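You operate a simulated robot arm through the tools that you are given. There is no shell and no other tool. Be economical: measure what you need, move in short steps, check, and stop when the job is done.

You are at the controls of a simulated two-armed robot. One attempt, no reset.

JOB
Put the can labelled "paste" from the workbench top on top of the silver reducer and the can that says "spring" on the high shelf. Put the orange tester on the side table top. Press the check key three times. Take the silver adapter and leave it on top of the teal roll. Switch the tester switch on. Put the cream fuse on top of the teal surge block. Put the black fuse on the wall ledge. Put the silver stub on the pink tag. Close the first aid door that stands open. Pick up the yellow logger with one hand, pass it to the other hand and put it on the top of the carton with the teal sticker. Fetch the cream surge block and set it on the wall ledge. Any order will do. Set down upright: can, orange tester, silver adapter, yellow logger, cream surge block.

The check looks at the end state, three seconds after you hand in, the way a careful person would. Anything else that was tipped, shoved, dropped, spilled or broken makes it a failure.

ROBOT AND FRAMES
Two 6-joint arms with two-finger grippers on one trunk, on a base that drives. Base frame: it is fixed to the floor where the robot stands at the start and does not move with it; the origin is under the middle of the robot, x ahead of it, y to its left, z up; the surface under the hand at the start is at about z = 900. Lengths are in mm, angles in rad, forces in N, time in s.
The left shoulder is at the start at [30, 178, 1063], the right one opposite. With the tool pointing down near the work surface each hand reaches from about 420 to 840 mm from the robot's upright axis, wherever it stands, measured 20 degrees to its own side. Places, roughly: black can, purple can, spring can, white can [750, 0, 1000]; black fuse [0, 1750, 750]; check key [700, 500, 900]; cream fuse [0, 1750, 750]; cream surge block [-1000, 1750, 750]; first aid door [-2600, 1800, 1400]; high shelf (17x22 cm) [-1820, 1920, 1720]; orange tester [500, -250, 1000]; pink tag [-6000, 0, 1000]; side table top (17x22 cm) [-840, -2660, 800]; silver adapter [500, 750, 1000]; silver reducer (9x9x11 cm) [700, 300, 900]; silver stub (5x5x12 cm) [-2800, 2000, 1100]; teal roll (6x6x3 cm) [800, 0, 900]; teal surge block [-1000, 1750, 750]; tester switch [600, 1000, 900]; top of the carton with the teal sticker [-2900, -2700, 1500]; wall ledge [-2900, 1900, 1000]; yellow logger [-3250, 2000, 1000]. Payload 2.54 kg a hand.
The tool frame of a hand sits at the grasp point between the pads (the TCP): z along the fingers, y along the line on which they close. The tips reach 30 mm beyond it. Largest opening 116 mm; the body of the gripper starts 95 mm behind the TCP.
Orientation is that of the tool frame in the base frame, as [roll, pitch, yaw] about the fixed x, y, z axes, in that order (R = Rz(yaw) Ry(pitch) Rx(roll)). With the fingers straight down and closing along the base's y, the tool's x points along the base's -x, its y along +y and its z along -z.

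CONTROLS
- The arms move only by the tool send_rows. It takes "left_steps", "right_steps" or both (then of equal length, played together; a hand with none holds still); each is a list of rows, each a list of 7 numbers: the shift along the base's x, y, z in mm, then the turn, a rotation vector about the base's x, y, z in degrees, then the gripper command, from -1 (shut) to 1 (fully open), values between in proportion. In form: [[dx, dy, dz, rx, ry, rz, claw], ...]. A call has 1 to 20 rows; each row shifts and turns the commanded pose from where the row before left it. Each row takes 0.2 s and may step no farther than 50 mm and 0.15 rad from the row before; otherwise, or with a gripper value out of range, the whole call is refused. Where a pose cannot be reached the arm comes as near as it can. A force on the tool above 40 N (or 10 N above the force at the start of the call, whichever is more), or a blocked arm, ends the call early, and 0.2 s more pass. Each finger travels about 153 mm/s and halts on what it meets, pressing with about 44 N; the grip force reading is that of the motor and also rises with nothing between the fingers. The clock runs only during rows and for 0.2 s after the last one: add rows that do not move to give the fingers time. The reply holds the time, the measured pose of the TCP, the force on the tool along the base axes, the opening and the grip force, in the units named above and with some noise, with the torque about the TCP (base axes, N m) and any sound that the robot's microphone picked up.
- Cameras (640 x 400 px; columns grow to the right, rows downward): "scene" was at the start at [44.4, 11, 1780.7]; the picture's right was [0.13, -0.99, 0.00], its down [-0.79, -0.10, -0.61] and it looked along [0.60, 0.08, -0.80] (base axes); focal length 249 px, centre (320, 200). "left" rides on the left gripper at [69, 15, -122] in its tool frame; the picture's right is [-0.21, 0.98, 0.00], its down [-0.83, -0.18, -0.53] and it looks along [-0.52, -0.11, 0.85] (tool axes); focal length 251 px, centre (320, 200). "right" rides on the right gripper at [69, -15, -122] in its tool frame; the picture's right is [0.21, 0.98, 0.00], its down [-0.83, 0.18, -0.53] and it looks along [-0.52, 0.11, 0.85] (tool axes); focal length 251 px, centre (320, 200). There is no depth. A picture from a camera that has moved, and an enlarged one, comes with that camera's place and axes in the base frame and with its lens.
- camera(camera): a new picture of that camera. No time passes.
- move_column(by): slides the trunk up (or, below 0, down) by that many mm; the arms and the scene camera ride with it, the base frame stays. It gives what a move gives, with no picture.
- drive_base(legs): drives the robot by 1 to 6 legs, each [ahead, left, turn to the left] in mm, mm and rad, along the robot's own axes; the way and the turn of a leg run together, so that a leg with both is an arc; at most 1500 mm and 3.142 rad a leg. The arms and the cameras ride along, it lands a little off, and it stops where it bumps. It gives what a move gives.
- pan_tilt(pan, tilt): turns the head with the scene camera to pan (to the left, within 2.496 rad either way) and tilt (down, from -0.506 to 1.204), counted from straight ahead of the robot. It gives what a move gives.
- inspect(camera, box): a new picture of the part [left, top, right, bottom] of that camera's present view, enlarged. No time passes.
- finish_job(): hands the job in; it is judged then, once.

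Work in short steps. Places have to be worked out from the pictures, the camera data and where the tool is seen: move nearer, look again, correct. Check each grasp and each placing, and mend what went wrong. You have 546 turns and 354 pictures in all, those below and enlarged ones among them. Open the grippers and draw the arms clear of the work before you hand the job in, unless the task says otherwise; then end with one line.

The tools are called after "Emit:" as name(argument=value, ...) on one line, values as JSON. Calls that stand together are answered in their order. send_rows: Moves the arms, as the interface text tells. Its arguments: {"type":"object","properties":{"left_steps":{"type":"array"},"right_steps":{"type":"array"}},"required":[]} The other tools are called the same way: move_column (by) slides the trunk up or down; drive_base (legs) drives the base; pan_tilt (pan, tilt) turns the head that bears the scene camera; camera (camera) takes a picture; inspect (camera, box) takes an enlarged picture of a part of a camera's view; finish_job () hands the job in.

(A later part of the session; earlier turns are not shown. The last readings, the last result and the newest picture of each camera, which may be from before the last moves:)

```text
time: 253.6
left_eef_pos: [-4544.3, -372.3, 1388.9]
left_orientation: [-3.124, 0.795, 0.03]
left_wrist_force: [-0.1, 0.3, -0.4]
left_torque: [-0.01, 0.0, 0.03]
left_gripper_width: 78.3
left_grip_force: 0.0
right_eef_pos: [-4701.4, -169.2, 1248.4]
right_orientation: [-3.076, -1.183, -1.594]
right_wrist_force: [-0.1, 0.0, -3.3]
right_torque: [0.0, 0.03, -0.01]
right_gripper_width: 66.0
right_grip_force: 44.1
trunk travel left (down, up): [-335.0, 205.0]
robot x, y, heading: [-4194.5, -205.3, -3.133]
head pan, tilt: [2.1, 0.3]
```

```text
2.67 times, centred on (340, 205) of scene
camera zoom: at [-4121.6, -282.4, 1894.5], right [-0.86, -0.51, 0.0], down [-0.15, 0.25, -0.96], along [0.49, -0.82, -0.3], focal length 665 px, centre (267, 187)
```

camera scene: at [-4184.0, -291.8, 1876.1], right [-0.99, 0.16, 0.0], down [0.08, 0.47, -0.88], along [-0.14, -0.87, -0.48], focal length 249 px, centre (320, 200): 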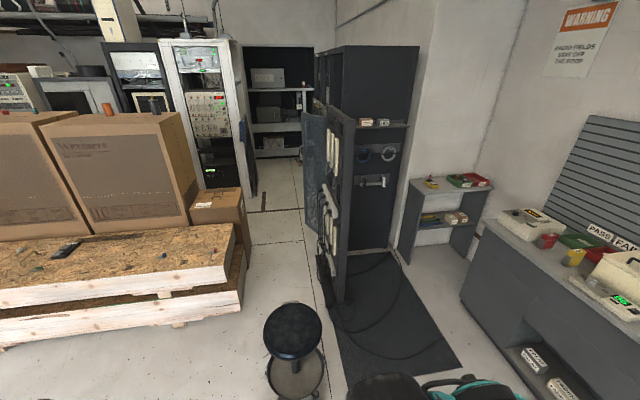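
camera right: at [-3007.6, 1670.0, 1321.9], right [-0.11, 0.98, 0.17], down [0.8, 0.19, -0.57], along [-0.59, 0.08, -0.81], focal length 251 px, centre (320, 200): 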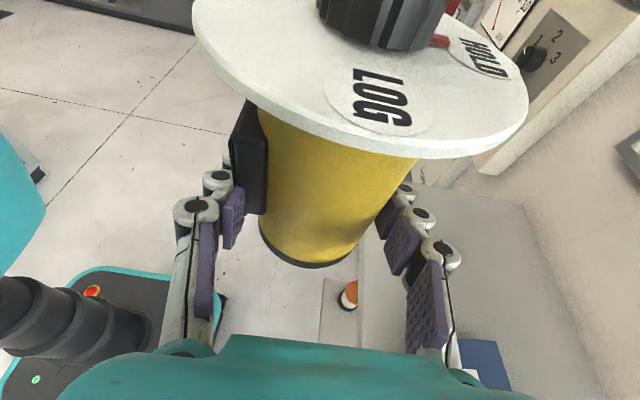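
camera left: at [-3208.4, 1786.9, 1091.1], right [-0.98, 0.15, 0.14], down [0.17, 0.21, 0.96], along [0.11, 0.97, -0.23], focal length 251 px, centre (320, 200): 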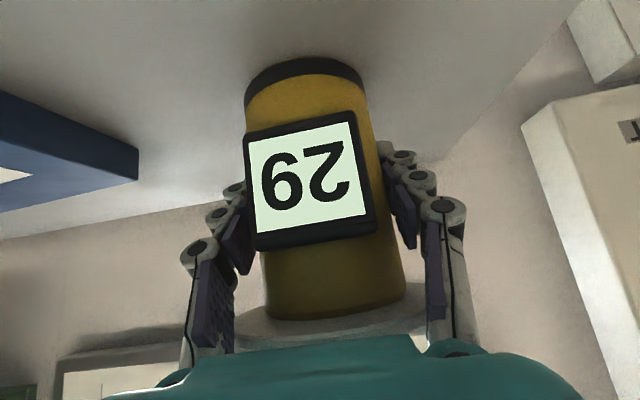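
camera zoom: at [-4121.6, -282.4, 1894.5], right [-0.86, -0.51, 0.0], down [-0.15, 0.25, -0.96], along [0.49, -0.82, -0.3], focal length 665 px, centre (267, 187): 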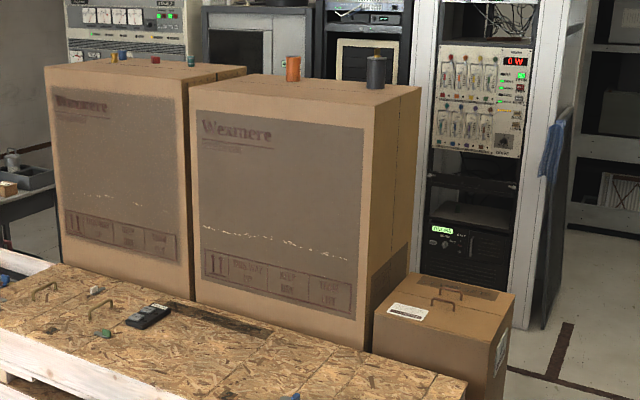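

The target carton is the western one (x −3340…−2560). I'll approach it from the north side of the pallet at x≈−2950, facing −y.

Emit:
drive_base(legs=[[0, 450, 0], [0, 0, 1.571], [0, 1250, 0]])

Emit:
move_column(by=200)

Emit:
pan_tilt(pan=0.0, tilt=0.4)

Emit:
camera(camera="scene")

```text
time: 265.9
left_eef_pos: [-2794.2, -1027.0, 1390.9]
left_orientation: [-3.126, 0.795, 1.576]
left_wrist_force: [1.2, -0.3, 0.3]
left_torque: [0.0, -0.04, -0.04]
left_gripper_width: 78.0
left_grip_force: 0.1
right_eef_pos: [-3000.0, -1177.6, 1247.7]
right_orientation: [-3.076, -1.179, -0.051]
right_wrist_force: [1.0, -0.1, -2.8]
right_torque: [-0.03, 0.03, -0.01]
right_gripper_width: 65.8
right_grip_force: 44.3
trunk travel left (down, up): [-335.0, 205.0]
robot x, y, heading: [-2953.4, -677.3, -1.589]
head pan, tilt: [2.1, 0.3]
```

```text
time: 268.1
left_eef_pos: [-2793.9, -1027.1, 1590.0]
left_orientation: [-3.125, 0.796, 1.573]
left_wrist_force: [0.1, 0.6, 0.3]
left_torque: [0.02, 0.01, -0.01]
left_gripper_width: 78.4
left_grip_force: 0.1
right_eef_pos: [-3001.1, -1177.7, 1447.9]
right_orientation: [-3.076, -1.179, -0.05]
right_wrist_force: [0.1, -0.6, -3.2]
right_torque: [-0.01, 0.03, 0.01]
right_gripper_width: 65.9
right_grip_force: 43.8
trunk travel left (down, up): [-535.0, 5.0]
robot x, y, heading: [-2952.8, -676.4, -1.593]
head pan, tilt: [2.1, 0.3]
```

```text
time: 270.1
left_eef_pos: [-2793.4, -1027.2, 1589.7]
left_orientation: [-3.124, 0.796, 1.573]
left_wrist_force: [-0.8, -0.2, 0.0]
left_torque: [0.01, 0.01, 0.03]
left_gripper_width: 78.6
left_grip_force: 0.0
right_eef_pos: [-3001.6, -1177.0, 1448.6]
right_orientation: [-3.074, -1.182, -0.05]
right_wrist_force: [-0.5, -0.7, -2.7]
right_torque: [-0.01, -0.03, -0.01]
right_gripper_width: 65.9
right_grip_force: 43.7
trunk travel left (down, up): [-535.0, 5.0]
robot x, y, heading: [-2950.9, -677.2, -1.593]
head pan, tilt: [0.0, 0.4]
```

```text
205 pictures are left
camera scene: at [-2953.4, -738.5, 2085.2], right [-1.0, 0.02, 0.0], down [0.01, 0.39, -0.92], along [-0.02, -0.92, -0.39], focal length 249 px, centre (320, 200)
```

scene: 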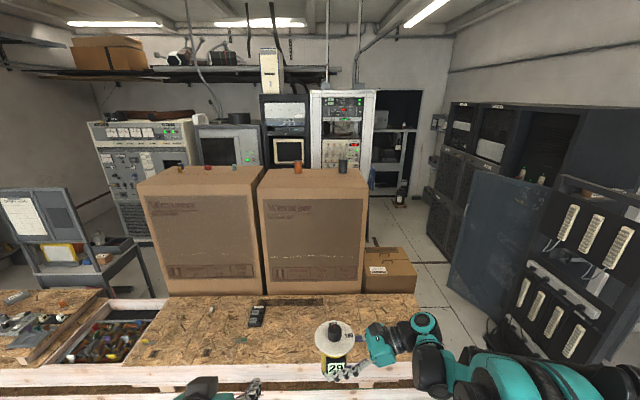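

Emit:
inspect(camera="scene", box=[130, 140, 430, 320])

```text
2.13 times, centred on (280, 230) of scene
camera zoom: at [-2953.4, -738.5, 2085.2], right [-1.0, 0.02, 0.0], down [0.01, 0.39, -0.92], along [-0.02, -0.92, -0.39], focal length 532 px, centre (405, 136)
```

zoom: 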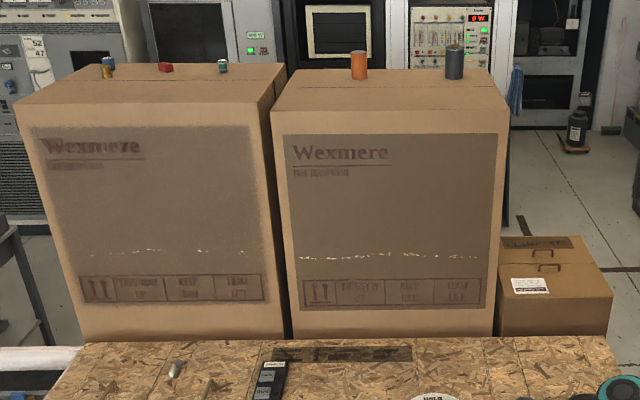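

I look for a teal sticker with higher magnification.

Emit:
inspect(camera="scene", box=[250, 150, 380, 230])

Emit:
inspect(camera="scene", box=[130, 150, 270, 230])

```text
4.92 times, centred on (315, 190) of scene
camera zoom: at [-2953.4, -738.5, 2085.2], right [-1.0, 0.02, 0.0], down [0.01, 0.39, -0.92], along [-0.02, -0.92, -0.39], focal length 1228 px, centre (345, 249)
```

zoom: 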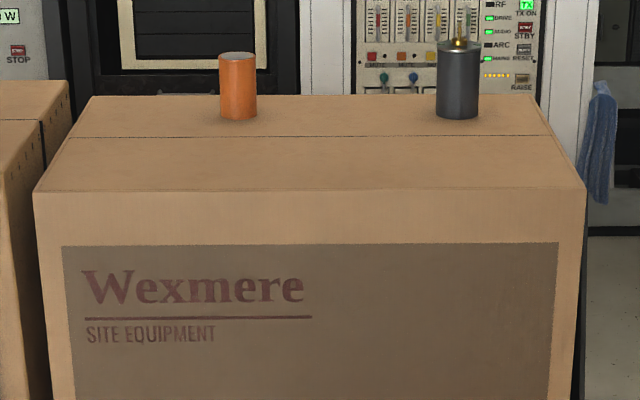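

```text
4.57 times, centred on (200, 190) of scene
camera zoom: at [-2953.4, -738.5, 2085.2], right [-1.0, 0.02, 0.0], down [0.01, 0.39, -0.92], along [-0.02, -0.92, -0.39], focal length 1140 px, centre (869, 246)
```

zoom: 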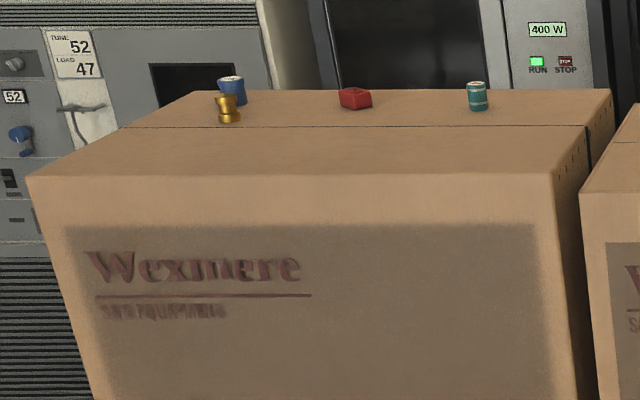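

The carton's front top edge is at y≈−2450 (centre ≈ −2700), so the south aisle is the right side to approach from. Drive back east along the corridor.

Emit:
drive_base(legs=[[0, 0, 0.02], [0, 1450, 0], [0, 1450, 0]])

Emit:
drive_base(legs=[[0, 110, 0], [1000, 0, 0], [1020, 0, 0]])

```text
time: 284.3
left_eef_pos: [71.6, -1059.2, 1589.8]
left_orientation: [-3.125, 0.797, 1.566]
left_wrist_force: [0.3, 0.2, -0.4]
left_torque: [0.0, -0.04, 0.0]
left_gripper_width: 78.5
left_grip_force: 0.0
right_eef_pos: [-135.8, -1207.9, 1448.2]
right_orientation: [-3.075, -1.182, -0.058]
right_wrist_force: [0.0, 0.0, -2.8]
right_torque: [-0.01, 0.02, 0.01]
right_gripper_width: 65.9
right_grip_force: 44.2
trunk travel left (down, up): [-535.0, 5.0]
robot x, y, heading: [-83.0, -707.8, -1.598]
head pan, tilt: [0.0, 0.4]
```

```text
time: 295.4
left_eef_pos: [114.8, -3130.5, 1590.0]
left_orientation: [-3.124, 0.797, 1.551]
left_wrist_force: [0.0, 0.2, 0.8]
left_torque: [0.03, 0.0, -0.03]
left_gripper_width: 78.2
left_grip_force: 0.2
right_eef_pos: [-95.1, -3275.7, 1447.4]
right_orientation: [-3.076, -1.18, -0.074]
right_wrist_force: [-0.5, 0.8, -3.6]
right_torque: [0.01, -0.03, -0.06]
right_gripper_width: 66.0
right_grip_force: 43.9
trunk travel left (down, up): [-535.0, 5.0]
robot x, y, heading: [-35.0, -2779.1, -1.615]
head pan, tilt: [0.0, 0.4]
```

Shift a bit east, then turn right to face +y (sweeping west).

Emit:
drive_base(legs=[[0, 90, 0], [0, 0, -3.095]])

Emit:
pan_tilt(pan=1.57, tilt=0.45)

Emit:
camera(camera="scene")

```text
time: 303.7
left_eef_pos: [-111.9, -2434.6, 1589.8]
left_orientation: [-3.124, 0.796, -1.537]
left_wrist_force: [0.5, 0.3, 0.0]
left_torque: [-0.01, 0.0, -0.01]
left_gripper_width: 78.6
left_grip_force: 0.0
right_eef_pos: [92.0, -2278.5, 1448.0]
right_orientation: [-3.075, -1.18, 3.119]
right_wrist_force: [0.4, 1.0, -3.2]
right_torque: [-0.04, 0.03, -0.02]
right_gripper_width: 65.9
right_grip_force: 43.7
trunk travel left (down, up): [-535.0, 5.0]
robot x, y, heading: [57.1, -2779.8, 1.581]
head pan, tilt: [0.0, 0.4]
```

```text
time: 305.4
left_eef_pos: [-110.7, -2435.2, 1590.6]
left_orientation: [-3.125, 0.795, -1.536]
left_wrist_force: [1.0, 0.5, 0.0]
left_torque: [-0.03, -0.02, 0.02]
left_gripper_width: 78.3
left_grip_force: 0.0
right_eef_pos: [90.5, -2279.9, 1448.3]
right_orientation: [-3.074, -1.179, 3.119]
right_wrist_force: [0.1, -0.4, -2.9]
right_torque: [-0.01, 0.01, 0.0]
right_gripper_width: 66.1
right_grip_force: 43.9
trunk travel left (down, up): [-535.0, 5.0]
robot x, y, heading: [58.4, -2780.1, 1.582]
head pan, tilt: [1.571, 0.45]
```

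```text
201 pictures are left
camera scene: at [-33.7, -2809.6, 2080.6], right [-0.01, 1.0, 0.0], down [0.44, 0.0, -0.9], along [-0.9, -0.01, -0.44], focal length 249 px, centre (320, 200)
```

scene: 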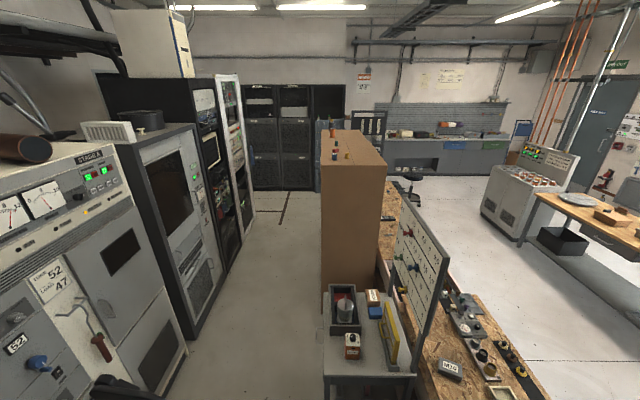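

Aisle is clear. Rotate the right hand −90° about vertical so its tool points forward.

Emit:
send_rows(right_steps=[[5, 0, 10, 0, 0, -8.5, -1], [5, 0, 10, 0, 0, -8.5, -1], [5, 0, 10, 0, 0, -8.5, -1], [5, 0, 10, 0, 0, -8.5, -1], [5, 0, 10, 0, 0, -8.5, -1], [5, 0, 10, 0, 0, -8.5, -1], [5, 0, 10, 0, 0, -8.5, -1], [5, 0, 10, 0, 0, -8.5, -1], [5, 0, 10, 0, 0, -8.5, -1], [5, 0, 10, 0, 0, -8.5, -1], [5, 0, 10, 0, 0, -5, -1], [0, 0, 0, 0, 0, 0, -1]])

Emit:
camera(camera="right")

```text
time: 308.0
left_eef_pos: [-111.7, -2435.6, 1589.2]
left_orientation: [-3.124, 0.797, -1.538]
left_wrist_force: [-0.4, 0.5, 0.4]
left_torque: [-0.01, 0.0, -0.01]
left_gripper_width: 78.4
left_grip_force: 0.0
right_eef_pos: [217.2, -2274.0, 1558.5]
right_orientation: [-3.068, -1.18, 1.561]
right_wrist_force: [-0.7, -0.9, -3.1]
right_torque: [0.0, -0.02, -0.03]
right_gripper_width: 65.9
right_grip_force: 44.5
right hand out of reach, approached as far as the arm can: row 10, 11
trunk travel left (down, up): [-535.0, 5.0]
robot x, y, heading: [55.8, -2780.7, 1.575]
head pan, tilt: [1.571, 0.45]
```

```text
200 pictures are left
camera right: at [210.5, -2362.0, 1669.6], right [0.98, 0.14, 0.17], down [0.21, -0.8, -0.57], along [0.06, 0.59, -0.81], focal length 251 px, centre (320, 200)
```

right: 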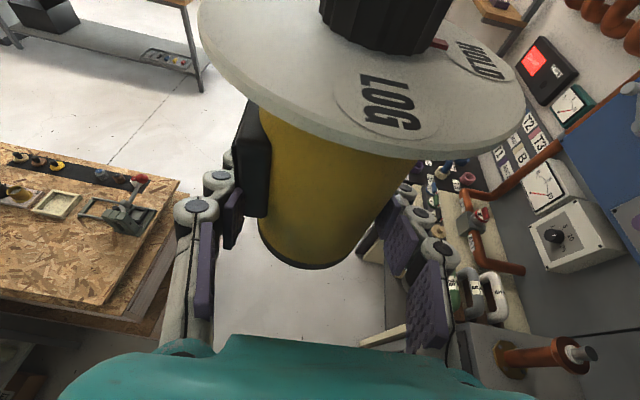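

Drive back into the aisle and west along it.

Emit:
drive_base(legs=[[-680, 0, 0], [0, 1450, 0]])

Emit:
pan_tilt(pan=0.8, tilt=0.4)

Emit:
camera(camera="scene")

```text
time: 318.8
left_eef_pos: [-1594.9, -3119.2, 1590.0]
left_orientation: [-3.126, 0.796, -1.555]
left_wrist_force: [0.2, 0.2, -0.7]
left_torque: [0.03, 0.03, -0.06]
left_gripper_width: 78.4
left_grip_force: 0.0
right_eef_pos: [-1263.2, -2962.7, 1558.1]
right_orientation: [-3.065, -1.182, 1.54]
right_wrist_force: [0.2, -0.7, -3.3]
right_torque: [0.02, 0.04, 0.02]
right_gripper_width: 65.9
right_grip_force: 44.3
trunk travel left (down, up): [-535.0, 5.0]
robot x, y, heading: [-1435.8, -3467.9, 1.561]
head pan, tilt: [1.571, 0.45]
```

```text
time: 319.9
left_eef_pos: [-1595.5, -3120.5, 1589.5]
left_orientation: [-3.124, 0.796, -1.556]
left_wrist_force: [-0.8, 0.5, -1.4]
left_torque: [-0.01, 0.04, 0.03]
left_gripper_width: 78.2
left_grip_force: 0.0
right_eef_pos: [-1262.5, -2963.0, 1559.7]
right_orientation: [-3.067, -1.181, 1.541]
right_wrist_force: [0.7, -0.5, -3.1]
right_torque: [-0.03, 0.03, -0.01]
right_gripper_width: 65.8
right_grip_force: 44.1
trunk travel left (down, up): [-535.0, 5.0]
robot x, y, heading: [-1427.7, -3465.8, 1.561]
head pan, tilt: [0.799, 0.4]
```

```text
199 pictures are left
camera scene: at [-1497.5, -3431.0, 2085.2], right [0.7, 0.71, 0.0], down [0.28, -0.27, -0.92], along [-0.66, 0.65, -0.39], focal length 249 px, centre (320, 200)
```

scene: 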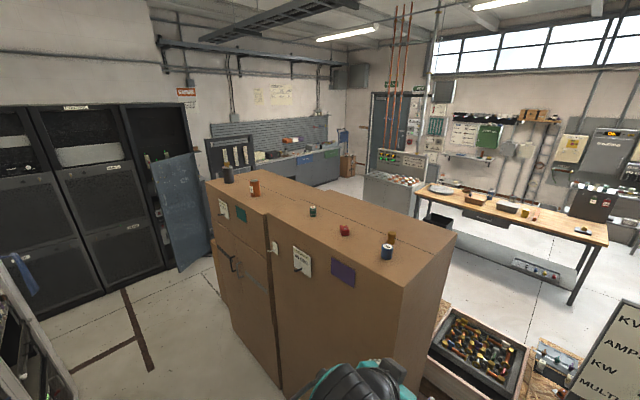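

The west carton has the teal sticker on this side. Continue west to x≈−3160.

Emit:
drive_base(legs=[[0, 1400, 0.01], [0, 330, 0]])

Emit:
pan_tilt(pan=-0.2, tilt=0.6)

Emit:
camera(camera="scene")

```text
time: 328.7
left_eef_pos: [-3341.9, -3163.9, 1590.0]
left_orientation: [-3.127, 0.797, -1.505]
left_wrist_force: [0.4, 0.1, -0.4]
left_torque: [0.0, 0.02, -0.02]
left_gripper_width: 78.3
left_grip_force: 0.1
right_eef_pos: [-3018.3, -2991.3, 1558.1]
right_orientation: [-3.064, -1.182, 1.593]
right_wrist_force: [0.4, -0.1, -2.9]
right_torque: [0.0, -0.01, 0.03]
right_gripper_width: 65.8
right_grip_force: 43.9
trunk travel left (down, up): [-535.0, 5.0]
robot x, y, heading: [-3160.0, -3500.1, 1.617]
head pan, tilt: [0.799, 0.4]
```

```text
time: 329.9
left_eef_pos: [-3344.1, -3164.8, 1589.1]
left_orientation: [-3.125, 0.794, -1.501]
left_wrist_force: [-0.1, 0.2, 0.2]
left_torque: [0.01, -0.02, -0.01]
left_gripper_width: 78.0
left_grip_force: 0.0
right_eef_pos: [-3022.0, -2989.9, 1558.1]
right_orientation: [-3.066, -1.182, 1.597]
right_wrist_force: [-0.3, -0.6, -2.5]
right_torque: [0.0, -0.04, 0.01]
right_gripper_width: 65.9
right_grip_force: 44.2
trunk travel left (down, up): [-535.0, 5.0]
robot x, y, heading: [-3162.3, -3505.9, 1.61]
head pan, tilt: [-0.201, 0.6]
```

```text
198 pictures are left
camera scene: at [-3147.1, -3444.6, 2067.0], right [0.99, -0.15, 0.0], down [-0.09, -0.56, -0.83], along [0.13, 0.82, -0.56], focal length 249 px, centre (320, 200)
```

scene: 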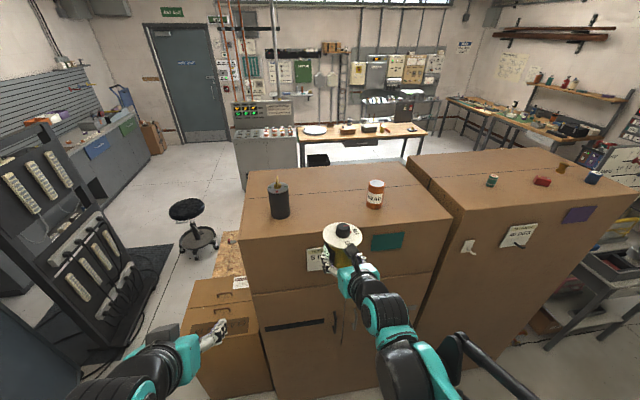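

Raise the logger slightly and drive ahead 280 so it comes over the carton top between the two canisters.

Emit:
send_rows(right_steps=[[0, 0, 15, 0, 0, 0, -1], [0, 0, 0, 0, 0, 0, -1]])

Emit:
drive_base(legs=[[280, 0, 0]])

Emit:
camera(camera="scene")

Emit:
camera(camera="right")

```text
time: 330.6
left_eef_pos: [-3343.6, -3163.9, 1590.7]
left_orientation: [-3.124, 0.796, -1.501]
left_wrist_force: [-0.2, 0.0, 0.5]
left_torque: [0.0, -0.05, 0.0]
left_gripper_width: 78.5
left_grip_force: 0.0
right_eef_pos: [-3021.0, -2988.9, 1573.9]
right_orientation: [-3.067, -1.181, 1.598]
right_wrist_force: [-0.1, -0.2, -3.8]
right_torque: [-0.02, -0.04, -0.02]
right_gripper_width: 65.6
right_grip_force: 43.8
trunk travel left (down, up): [-535.0, 5.0]
robot x, y, heading: [-3160.2, -3505.1, 1.613]
head pan, tilt: [-0.201, 0.6]
```

```text
time: 332.5
left_eef_pos: [-3356.9, -2893.2, 1590.2]
left_orientation: [-3.125, 0.797, -1.498]
left_wrist_force: [-0.5, -1.0, 0.2]
left_torque: [0.02, 0.03, 0.0]
left_gripper_width: 78.5
left_grip_force: 0.2
right_eef_pos: [-3035.0, -2718.3, 1576.3]
right_orientation: [-3.067, -1.183, 1.599]
right_wrist_force: [0.2, 0.1, -2.6]
right_torque: [0.02, -0.02, 0.0]
right_gripper_width: 65.8
right_grip_force: 44.5
trunk travel left (down, up): [-535.0, 5.0]
robot x, y, heading: [-3176.3, -3231.3, 1.62]
head pan, tilt: [-0.201, 0.6]
```

```text
197 pictures are left
camera scene: at [-3159.2, -3173.2, 2067.1], right [0.99, -0.15, 0.0], down [-0.09, -0.56, -0.83], along [0.13, 0.82, -0.56], focal length 249 px, centre (320, 200)
```

scene: 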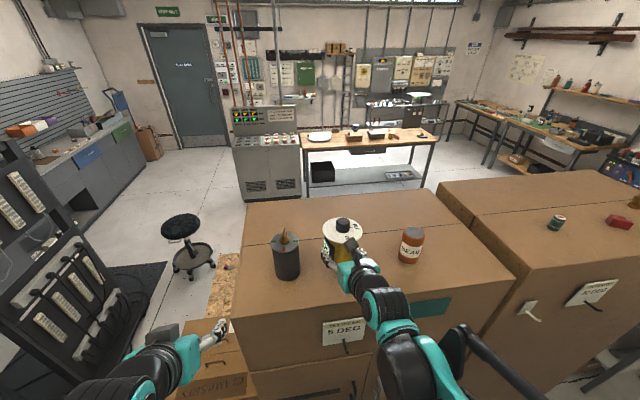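

```text
196 pictures are left
camera right: at [-3037.8, -2805.9, 1685.3], right [0.97, 0.18, 0.17], down [0.24, -0.79, -0.57], along [0.03, 0.59, -0.81], focal length 251 px, centre (320, 200)
```

right: 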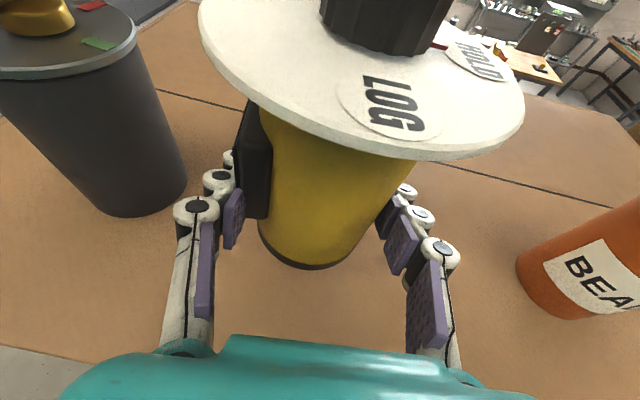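

Shift +25 mm in x and lower toward contact.

Emit:
send_rows(right_steps=[[13, 5, 0, 0, 0, 0, -1], [13, 5, 0, 0, 0, 0, -1], [0, 0, -20, 0, 0, 0, -1], [0, 0, -8, 0, 0, 0, -1], [0, 0, -5, 0, 0, 0, -1], [0, 0, -4, 0, 0, 0, -1], [0, 0, -3, 0, 0, 0, -1], [0, 0, 0, 0, 0, 0, -1]])

Emit:
camera(camera="right")

```text
time: 334.3
left_eef_pos: [-3358.2, -2893.1, 1589.5]
left_orientation: [-3.124, 0.795, -1.498]
left_wrist_force: [0.6, -0.3, 0.3]
left_torque: [-0.01, 0.0, 0.04]
left_gripper_width: 78.0
left_grip_force: 0.0
right_eef_pos: [-3008.9, -2704.9, 1538.1]
right_orientation: [-3.07, -1.184, 1.598]
right_wrist_force: [0.6, 7.8, 26.8]
right_torque: [0.86, -0.83, 0.07]
right_gripper_width: 65.7
right_grip_force: 43.4
trunk travel left (down, up): [-535.0, 5.0]
robot x, y, heading: [-3176.9, -3232.0, 1.619]
head pan, tilt: [-0.201, 0.6]
```

```text
195 pictures are left
camera right: at [-3012.3, -2793.8, 1647.1], right [0.97, 0.17, 0.17], down [0.24, -0.78, -0.57], along [0.04, 0.59, -0.8], focal length 251 px, centre (320, 200)
```

right: 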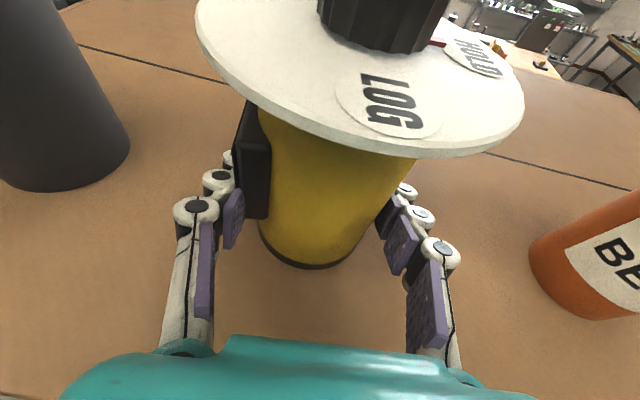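

The logger's +x/+y bottom edge touches first (slight tilt). Lift 2 mm, correct ~1.5°, and re-touch.

Emit:
send_rows(right_steps=[[0, 0, 3, 0, 0, 0, -1], [0, 0, 0, 1.0, -1.5, 0, -1], [0, 0, -2, 0, 0, 0, -1], [0, 0, -2, 0, 0, 0, -1], [0, 0, 0, 0, 0, 0, -1]])

```text
time: 335.5
left_eef_pos: [-3357.3, -2892.0, 1590.1]
left_orientation: [-3.124, 0.798, -1.498]
left_wrist_force: [0.5, -0.3, 0.2]
left_torque: [-0.02, -0.01, 0.02]
left_gripper_width: 78.3
left_grip_force: 0.1
right_eef_pos: [-3009.0, -2705.6, 1535.8]
right_orientation: [3.141, -1.201, 1.67]
right_wrist_force: [-0.7, 5.4, 28.2]
right_torque: [-0.54, 0.04, -0.08]
right_gripper_width: 65.4
right_grip_force: 43.9
trunk travel left (down, up): [-535.0, 5.0]
robot x, y, heading: [-3174.8, -3230.1, 1.619]
head pan, tilt: [-0.201, 0.6]
```

Nearly flat now. Small counter-tilt, then release and back out along the tool axis.

Emit:
send_rows(right_steps=[[0, 0, 1, -0.5, 0, 0, -1], [0, 0, 0, 0, 0, 0, -0.2], [0, 0, 0, 0, 0, 0, 0.2], [0, 0, 0, 0, 0, 0, 0.5], [0, 0, 0, 0, 0, 0, 0.5]])

Emit:
camera(camera="right")

```text
time: 336.7
left_eef_pos: [-3357.2, -2893.1, 1590.0]
left_orientation: [-3.125, 0.797, -1.497]
left_wrist_force: [-0.4, 0.2, -0.3]
left_torque: [0.01, 0.01, -0.01]
left_gripper_width: 78.3
left_grip_force: 0.1
right_eef_pos: [-3008.4, -2706.4, 1533.6]
right_orientation: [-3.137, -1.189, 1.665]
right_wrist_force: [0.6, 0.2, -1.2]
right_torque: [0.03, 0.01, 0.0]
right_gripper_width: 87.2
right_grip_force: 0.2
trunk travel left (down, up): [-535.0, 5.0]
robot x, y, heading: [-3174.6, -3229.2, 1.615]
head pan, tilt: [-0.201, 0.6]
```

```text
194 pictures are left
camera right: at [-3014.5, -2796.0, 1644.5], right [0.96, 0.18, 0.2], down [0.26, -0.78, -0.57], along [0.05, 0.6, -0.8], focal length 251 px, centre (320, 200)
```

right: 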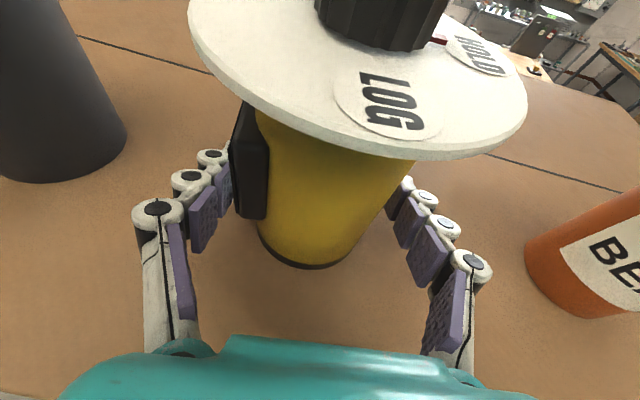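

Logger stands. Withdraw straight back (−y) under the disc.

Emit:
send_rows(right_steps=[[0, -20, 0, 0, 0, 0, 0.5], [0, -30, 0, 0, 0, 0, 0.5], [0, -40, 0, 0, 0, 0, 0.5], [0, -40, 10, 0, 0, 0, 0.5]])

Emit:
camera(camera="scene")

```text
time: 337.7
left_eef_pos: [-3357.4, -2894.9, 1590.1]
left_orientation: [-3.124, 0.798, -1.498]
left_wrist_force: [0.1, -0.8, 0.0]
left_torque: [0.04, 0.01, -0.01]
left_gripper_width: 78.3
left_grip_force: 0.1
right_eef_pos: [-3009.9, -2829.1, 1544.4]
right_orientation: [-3.138, -1.188, 1.666]
right_wrist_force: [0.0, -0.8, 0.5]
right_torque: [0.03, -0.02, -0.03]
right_gripper_width: 87.1
right_grip_force: 0.1
right hand out of reach, approached as far as the arm can: row 4
trunk travel left (down, up): [-535.0, 5.0]
robot x, y, heading: [-3176.7, -3230.4, 1.621]
head pan, tilt: [-0.201, 0.6]
```

```text
193 pictures are left
camera scene: at [-3159.7, -3175.5, 2067.1], right [0.99, -0.15, 0.0], down [-0.09, -0.56, -0.83], along [0.13, 0.82, -0.56], focal length 249 px, centre (320, 200)
```

scene: 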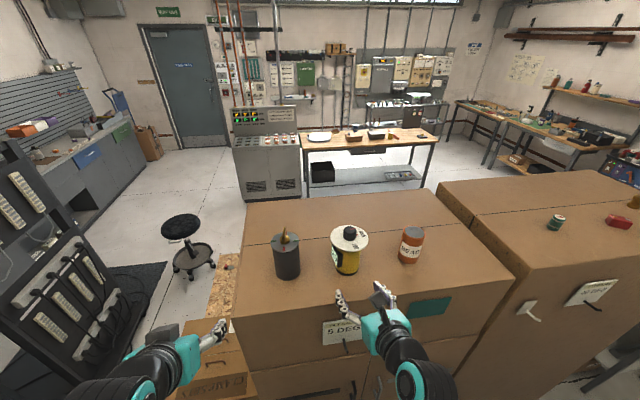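

Logger is placed. Back out and drive east along the aisle, then lower the trunk.

Emit:
drive_base(legs=[[-240, 0, -0.05], [0, -1500, 0], [0, -1500, 0], [0, -230, 0]])

Emit:
move_column(by=-260)

```text
time: 354.9
left_eef_pos: [-92.9, -3230.6, 1590.2]
left_orientation: [-3.124, 0.797, -1.599]
left_wrist_force: [0.2, -0.2, 0.0]
left_torque: [0.02, -0.03, -0.01]
left_gripper_width: 78.3
left_grip_force: 0.1
right_eef_pos: [261.0, -3202.1, 1542.9]
right_orientation: [-3.139, -1.187, 1.565]
right_wrist_force: [-0.3, -0.1, 0.4]
right_torque: [0.01, 0.0, 0.0]
right_gripper_width: 86.9
right_grip_force: 0.1
trunk travel left (down, up): [-535.0, 5.0]
robot x, y, heading: [56.9, -3583.4, 1.523]
head pan, tilt: [-0.201, 0.6]
```

```text
time: 357.5
left_eef_pos: [-91.2, -3232.1, 1330.1]
left_orientation: [-3.125, 0.795, -1.599]
left_wrist_force: [-1.1, -0.1, -0.1]
left_torque: [0.0, 0.0, 0.01]
left_gripper_width: 78.5
left_grip_force: 0.2
right_eef_pos: [261.1, -3201.5, 1283.4]
right_orientation: [-3.136, -1.188, 1.563]
right_wrist_force: [0.7, -0.4, -0.5]
right_torque: [-0.01, -0.02, -0.01]
right_gripper_width: 87.0
right_grip_force: 0.0
trunk travel left (down, up): [-275.0, 265.0]
robot x, y, heading: [57.9, -3588.2, 1.514]
head pan, tilt: [-0.201, 0.6]
```

Drive north out of the corridor toward the racks.

Emit:
drive_base(legs=[[0, 0, 0.05], [1500, 0, 0], [1450, 0, 0], [0, 400, 0], [1480, 0, 0]])

Emit:
pan_tilt(pan=0.0, tilt=0.5)

Emit:
camera(camera="scene")

```text
time: 381.4
left_eef_pos: [-419.2, 1234.8, 1330.4]
left_orientation: [-3.125, 0.796, -1.579]
left_wrist_force: [-0.4, -0.4, -0.2]
left_torque: [0.0, -0.04, 0.01]
left_gripper_width: 78.3
left_grip_force: 0.0
right_eef_pos: [-66.7, 1272.0, 1283.4]
right_orientation: [-3.136, -1.189, 1.582]
right_wrist_force: [-1.4, 0.0, -0.1]
right_torque: [0.02, 0.02, 0.01]
right_gripper_width: 87.1
right_grip_force: 0.0
trunk travel left (down, up): [-275.0, 265.0]
robot x, y, heading: [-264.4, 883.9, 1.538]
head pan, tilt: [-0.201, 0.6]
```

```text
time: 382.1
left_eef_pos: [-419.1, 1233.8, 1329.8]
left_orientation: [-3.124, 0.796, -1.578]
left_wrist_force: [-0.3, 0.1, 0.7]
left_torque: [-0.05, 0.02, -0.01]
left_gripper_width: 78.4
left_grip_force: 0.1
right_eef_pos: [-65.5, 1270.7, 1283.3]
right_orientation: [-3.137, -1.189, 1.584]
right_wrist_force: [-0.1, 0.4, 0.2]
right_torque: [-0.01, -0.02, 0.0]
right_gripper_width: 86.8
right_grip_force: 0.0
trunk travel left (down, up): [-275.0, 265.0]
robot x, y, heading: [-263.1, 880.3, 1.536]
head pan, tilt: [0.0, 0.499]
```

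```text
192 pictures are left
camera scene: at [-262.1, 943.9, 1816.1], right [1.0, -0.03, 0.0], down [-0.02, -0.48, -0.88], along [0.03, 0.88, -0.48], focal length 249 px, centre (320, 200)
```

scene: 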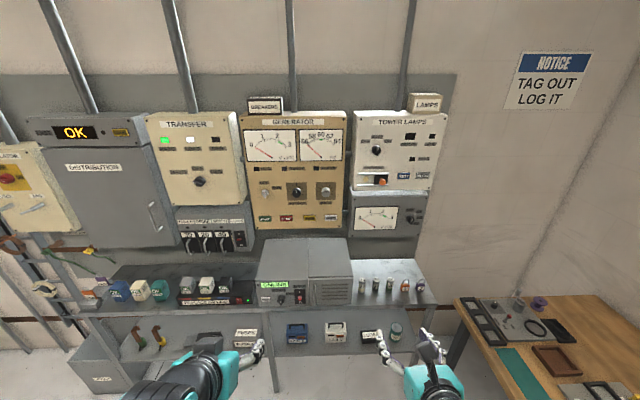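

Emit:
inspect(camera="scene", box=[60, 230, 270, 370])

Emit:
inspect(camera="scene", box=[250, 240, 440, 360])

```text
2.86 times, centred on (165, 300) of scene
camera zoom: at [-262.1, 943.9, 1816.1], right [1.0, -0.03, 0.0], down [-0.02, -0.48, -0.88], along [0.03, 0.88, -0.48], focal length 712 px, centre (763, -86)
```

zoom: 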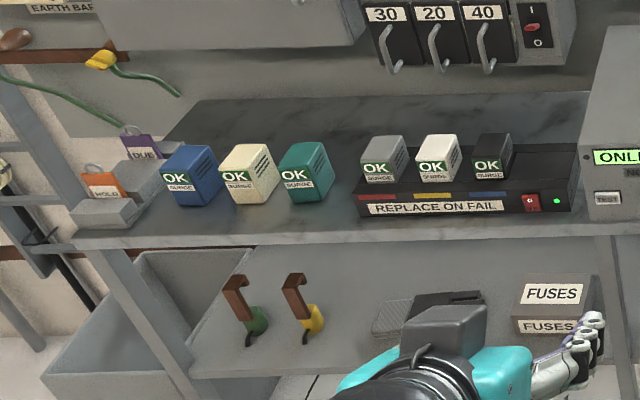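

```text
3.33 times, centred on (345, 300) of scene
camera zoom: at [-262.1, 943.9, 1816.1], right [1.0, -0.03, 0.0], down [-0.02, -0.48, -0.88], along [0.03, 0.88, -0.48], focal length 831 px, centre (237, -133)
```

zoom: 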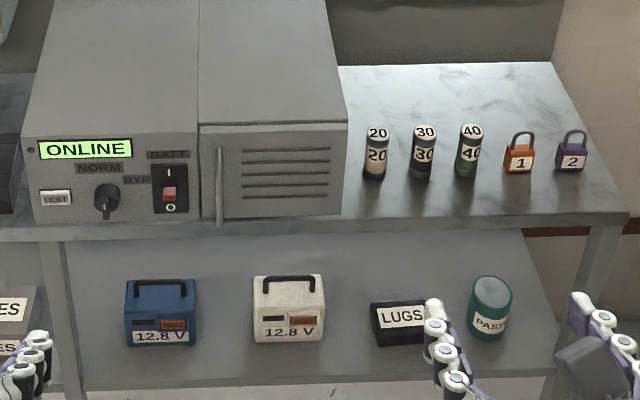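

Three fuses (20/30/40) sit at the right of the upper shelf, surge blocks at the left. Drive closer to the fuses and zoom.

Emit:
drive_base(legs=[[0, -130, 0.035], [180, 0, 0]])

Emit:
pan_tilt(pan=-0.1, tilt=0.8)

Emit:
camera(camera="scene")

Emit:
inspect(camera="scene", box=[250, 160, 450, 285])

```text
time: 384.4
left_eef_pos: [-303.4, 1405.8, 1329.9]
left_orientation: [-3.124, 0.796, -1.549]
left_wrist_force: [0.4, 1.5, -0.8]
left_torque: [-0.06, -0.05, 0.0]
left_gripper_width: 78.5
left_grip_force: 0.0
right_eef_pos: [47.5, 1454.1, 1282.4]
right_orientation: [-3.136, -1.187, 1.613]
right_wrist_force: [0.6, 0.3, -1.1]
right_torque: [-0.01, 0.0, -0.04]
right_gripper_width: 86.6
right_grip_force: 0.1
trunk travel left (down, up): [-275.0, 265.0]
robot x, y, heading: [-141.7, 1055.5, 1.568]
head pan, tilt: [0.0, 0.499]
```

```text
time: 385.2
left_eef_pos: [-304.2, 1404.2, 1330.0]
left_orientation: [-3.123, 0.796, -1.55]
left_wrist_force: [-0.2, 0.6, -0.1]
left_torque: [-0.01, -0.05, -0.01]
left_gripper_width: 77.9
left_grip_force: 0.1
right_eef_pos: [47.7, 1451.4, 1282.7]
right_orientation: [-3.136, -1.19, 1.614]
right_wrist_force: [0.7, -1.3, -0.7]
right_torque: [-0.02, 0.03, 0.02]
right_gripper_width: 87.2
right_grip_force: 0.0
trunk travel left (down, up): [-275.0, 265.0]
robot x, y, heading: [-138.6, 1061.0, 1.571]
head pan, tilt: [-0.099, 0.799]
```

```text
189 pictures are left
camera scene: at [-130.6, 1107.9, 1790.2], right [0.99, -0.1, 0.0], down [-0.07, -0.71, -0.7], along [0.07, 0.69, -0.72], focal length 249 px, centre (320, 200)
```

scene: 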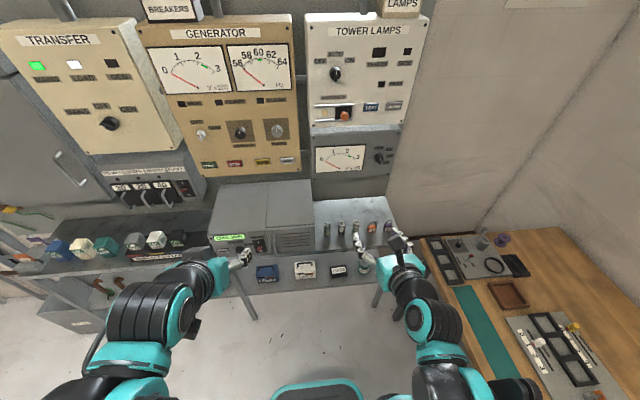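

```text
3.20 times, centred on (350, 222) of scene
camera zoom: at [-130.6, 1107.9, 1790.2], right [0.99, -0.1, 0.0], down [-0.07, -0.71, -0.7], along [0.07, 0.69, -0.72], focal length 798 px, centre (224, 128)
```

zoom: 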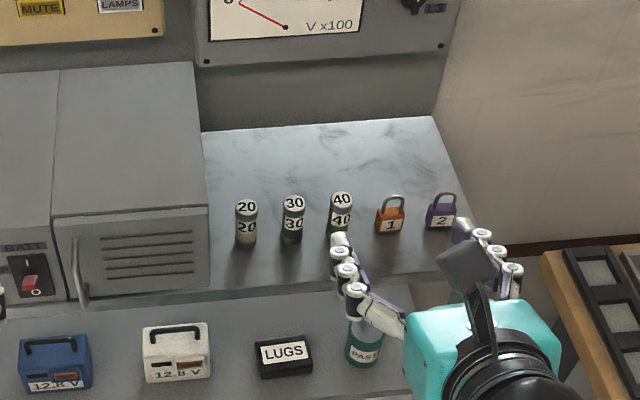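

Cream fuse = "20" at ≈(−27, 1812), black fuse = "30" at ≈(42, 1810), shelf z≈807. Move the right hand aside and bring the left hand in front of the cream fuse.

Emit:
send_rows(left_steps=[[35, 20, -25, 0, 0, 0, 0], [35, 20, -25, 0, 0, 0, 0], [35, 20, -25, 0, 0, 0, 0], [35, 20, -25, 0, 0, 0, 0], [35, 20, -25, 0, 0, 0, 0], [35, 20, -25, 0, 0, 0, 0], [35, 20, -25, 0, 0, 0, 0], [32, 25, -25, 0, 0, 0, 0], [0, 20, -40, 0, 0, 0, 0], [0, 20, -40, 0, 0, 0, 0], [0, 0, 0, 0, 0, 0, 0]], right_steps=[[40, -10, 0, 0, 0, 0, 0], [40, -10, 0, 0, 0, 0, 0], [40, -10, 0, 0, 0, 0, 0], [0, 0, 0, 0, 0, 0, 0], [0, 0, 0, 0, 0, 0, 0], [0, 0, 0, 0, 0, 0, 0], [0, 0, 0, 0, 0, 0, 0], [0, 0, 0, 0, 0, 0, 0], [0, 0, 0, 0, 0, 0, 0], [0, 0, 0, 0, 0, 0, 0], [0, 0, 0, 0, 0, 0, 0]])

Emit:
camera(camera="left")

```text
time: 387.8
left_eef_pos: [-26.3, 1608.5, 1052.5]
left_orientation: [-3.125, 0.794, -1.549]
left_wrist_force: [-1.8, 0.2, -0.6]
left_torque: [0.01, 0.02, 0.02]
left_gripper_width: 57.9
left_grip_force: 0.0
right_eef_pos: [139.6, 1425.4, 1275.9]
right_orientation: [-3.135, -1.188, 1.678]
right_wrist_force: [0.7, 0.5, 0.4]
right_torque: [-0.02, 0.03, 0.0]
right_gripper_width: 58.2
right_grip_force: 0.2
trunk travel left (down, up): [-275.0, 265.0]
robot x, y, heading: [-136.7, 1050.5, 1.568]
head pan, tilt: [-0.099, 0.799]
stopped in row 11 (right hand): the arm was blocked; the commanded pose is now the measured one
```

```text
187 pictures are left
camera left: at [-41.0, 1471.4, 1086.8], right [-0.98, 0.14, 0.14], down [0.17, 0.2, 0.97], along [0.11, 0.97, -0.22], focal length 251 px, centre (320, 200)
```

left: 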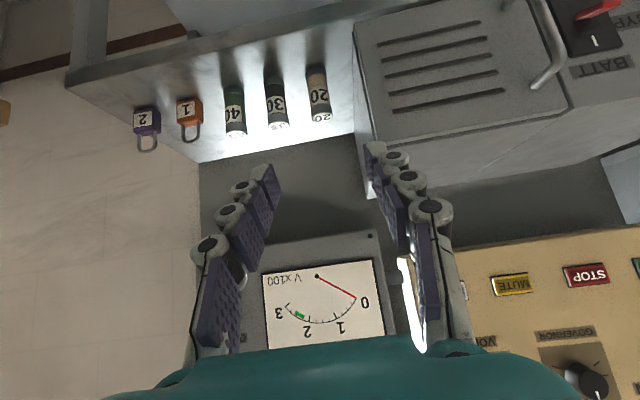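

The gray UPS box is close on the left; I rotate the left tool +20° about vertical so the hand comes in from the right.

Emit:
send_rows(left_steps=[[10, 0, 0, 0, 0, 6.7, 0], [10, 0, 0, 0, 0, 6.7, 0], [10, 0, 0, 0, 0, 6.7, 0], [10, 30, -30, 0, 0, 0, 0], [0, 30, -35, 0, 0, 0, 0], [0, 0, -35, 0, 0, 0, 0], [0, 0, 0, 0, 0, 0, 0]])

Emit:
camera(camera="left")

Emit:
inspect(camera="scene", box=[250, 160, 450, 285])

```text
time: 389.4
left_eef_pos: [13.7, 1669.6, 953.8]
left_orientation: [-3.123, 0.796, -1.2]
left_wrist_force: [0.6, 0.8, 0.0]
left_torque: [0.02, 0.03, -0.02]
left_gripper_width: 57.9
left_grip_force: 0.1
right_eef_pos: [141.4, 1424.4, 1276.5]
right_orientation: [-3.137, -1.188, 1.681]
right_wrist_force: [0.0, 0.0, -0.7]
right_torque: [0.01, 0.0, -0.03]
right_gripper_width: 58.0
right_grip_force: 0.0
trunk travel left (down, up): [-275.0, 265.0]
robot x, y, heading: [-139.5, 1054.2, 1.567]
head pan, tilt: [-0.099, 0.799]
```

```text
186 pictures are left
camera left: at [45.6, 1536.1, 988.1], right [-0.97, -0.2, 0.14], down [0.09, 0.24, 0.97], along [-0.23, 0.95, -0.22], focal length 251 px, centre (320, 200)
```

left: 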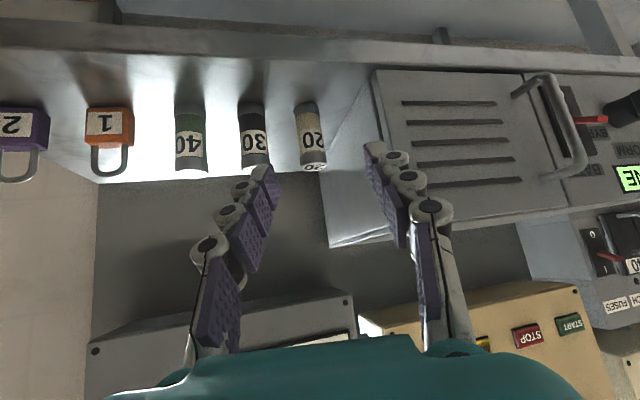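

```text
3.20 times, centred on (350, 222) of scene
camera zoom: at [-131.0, 1108.3, 1790.2], right [0.99, -0.1, 0.0], down [-0.07, -0.71, -0.7], along [0.07, 0.69, -0.72], focal length 798 px, centre (224, 128)
```

zoom: 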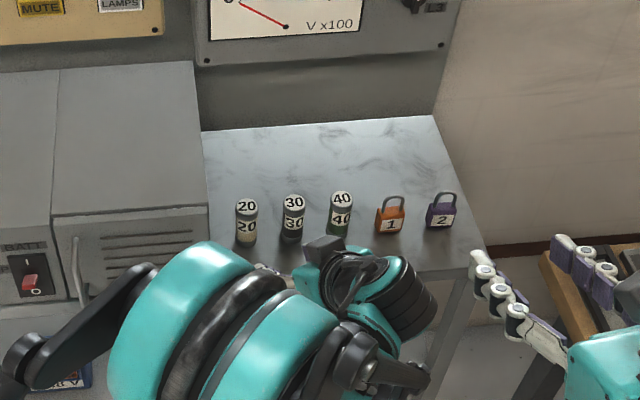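

Fuse "20" at ≈(−23, 1813). Move to a pre-grasp 70 mm short, level with it.

Emit:
send_rows(left_steps=[[-4, 26, -30, 0, 0, 0, 0], [-4, 26, -35, 0, 0, 0, 0], [-4, 26, -38, 0, 0, 0, 0], [0, 0, 0, 0, 0, 0, 0]])

Emit:
camera(camera="left")

```text
time: 390.4
left_eef_pos: [2.0, 1746.0, 845.6]
left_orientation: [-3.124, 0.794, -1.198]
left_wrist_force: [0.6, -0.7, 0.6]
left_torque: [0.0, 0.0, 0.01]
left_gripper_width: 58.2
left_grip_force: 0.0
right_eef_pos: [140.1, 1424.6, 1275.9]
right_orientation: [-3.136, -1.189, 1.68]
right_wrist_force: [-0.4, -0.2, -0.1]
right_torque: [0.0, 0.0, -0.03]
right_gripper_width: 57.7
right_grip_force: 0.1
trunk travel left (down, up): [-275.0, 265.0]
robot x, y, heading: [-137.5, 1054.4, 1.572]
head pan, tilt: [-0.099, 0.799]
```

```text
184 pictures are left
camera left: at [33.9, 1612.4, 880.5], right [-0.97, -0.2, 0.14], down [0.09, 0.24, 0.97], along [-0.23, 0.95, -0.22], focal length 251 px, centre (320, 200)
```

left: 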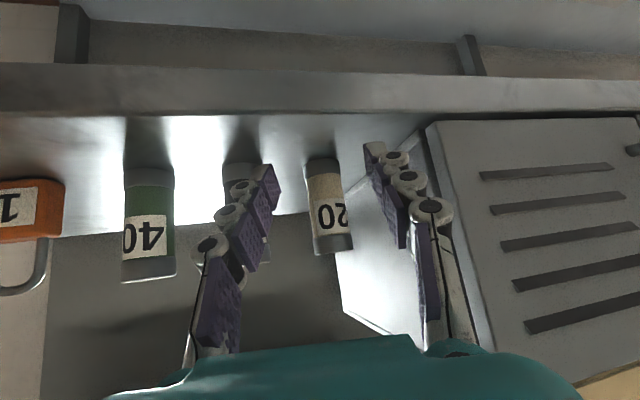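

Advance onto the fuse and close.

Emit:
send_rows(left_steps=[[-7, 22, 3, 0, 0, 0, 0], [-8, 23, 2, 0, 0, 0, 0], [-7, 22, 0, 0, 0, 0, 0], [0, 0, 0, 0, 0, 0, 0], [0, 0, 0, 0, 0, 0, -0.6], [0, 0, 0, 0, 0, 0, -1], [0, 0, 0, 0, 0, 0, -1]])

Emit:
camera(camera="left")

```text
time: 392.0
left_eef_pos: [-23.8, 1812.7, 854.4]
left_orientation: [-3.124, 0.796, -1.199]
left_wrist_force: [0.3, 0.4, 3.4]
left_torque: [0.02, 0.03, 0.03]
left_gripper_width: 32.4
left_grip_force: 44.3
right_eef_pos: [140.1, 1425.3, 1276.9]
right_orientation: [-3.136, -1.188, 1.681]
right_wrist_force: [0.4, 0.1, -0.6]
right_torque: [0.0, 0.03, -0.03]
right_gripper_width: 58.2
right_grip_force: 0.0
trunk travel left (down, up): [-275.0, 265.0]
robot x, y, heading: [-139.5, 1058.4, 1.563]
head pan, tilt: [-0.099, 0.799]
```

```text
183 pictures are left
camera left: at [9.5, 1680.3, 889.4], right [-0.97, -0.2, 0.14], down [0.09, 0.24, 0.97], along [-0.23, 0.95, -0.22], focal length 251 px, centre (320, 200)
```

left: 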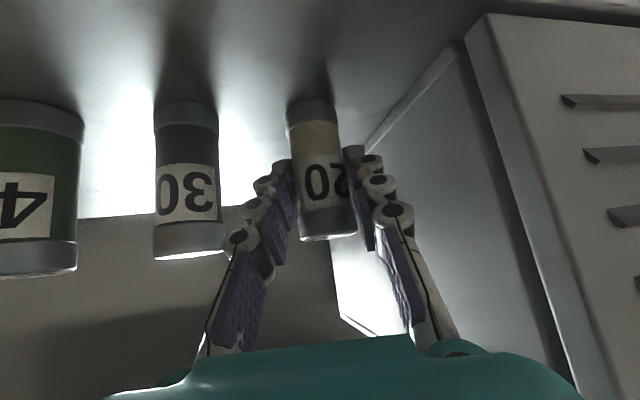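

Cream fuse held. Lift and withdraw to the left.

Emit:
send_rows(left_steps=[[0, 0, 30, 0, 0, 0, -1], [0, 0, 40, 0, 0, 0, -1], [10, -40, 20, 0, 0, 0, -1], [5, -45, 10, 0, 0, 0, -1], [0, -45, 10, 0, 0, 0, -1], [-40, -20, 10, 0, 0, 0, -1], [-45, 0, 10, 0, 0, 0, -1], [-45, 0, 10, 0, 0, 0, -1], [-45, 0, 10, 0, 0, 0, -1], [-45, 0, 10, 0, 0, 0, -1], [-45, 0, 10, 0, 0, 0, -1]])

Emit:
inspect(camera="scene", box=[200, 160, 450, 320])

Emit:
camera(camera="right")

```text
time: 394.4
left_eef_pos: [-268.8, 1662.4, 1021.4]
left_orientation: [-3.122, 0.796, -1.2]
left_wrist_force: [-0.3, -0.5, -0.7]
left_torque: [-0.02, -0.03, -0.03]
left_gripper_width: 32.5
left_grip_force: 44.1
right_eef_pos: [139.5, 1425.9, 1276.3]
right_orientation: [-3.138, -1.19, 1.682]
right_wrist_force: [-0.2, 0.2, -0.7]
right_torque: [-0.03, 0.02, -0.03]
right_gripper_width: 58.0
right_grip_force: 0.0
trunk travel left (down, up): [-275.0, 265.0]
robot x, y, heading: [-137.9, 1058.1, 1.569]
head pan, tilt: [-0.099, 0.799]
```

```text
2.50 times, centred on (325, 240) of scene
camera zoom: at [-132.5, 1108.8, 1790.1], right [0.99, -0.1, 0.0], down [-0.07, -0.71, -0.7], along [0.07, 0.69, -0.72], focal length 623 px, centre (308, 100)
```

zoom: 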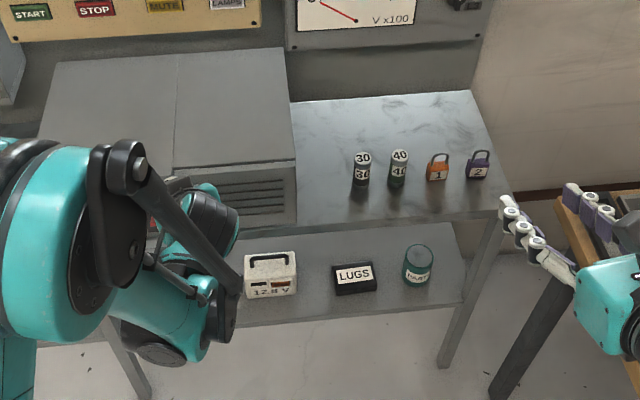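

```text
181 pictures are left
camera right: at [134.8, 1336.0, 1386.0], right [0.96, 0.19, 0.2], down [0.27, -0.78, -0.57], along [0.05, 0.6, -0.8], focal length 251 px, centre (320, 200)
```

right: 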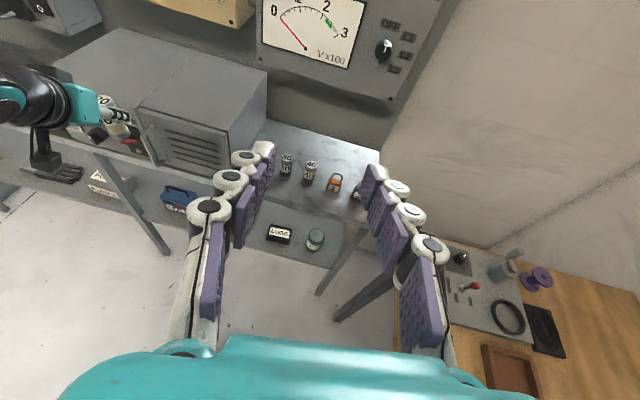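

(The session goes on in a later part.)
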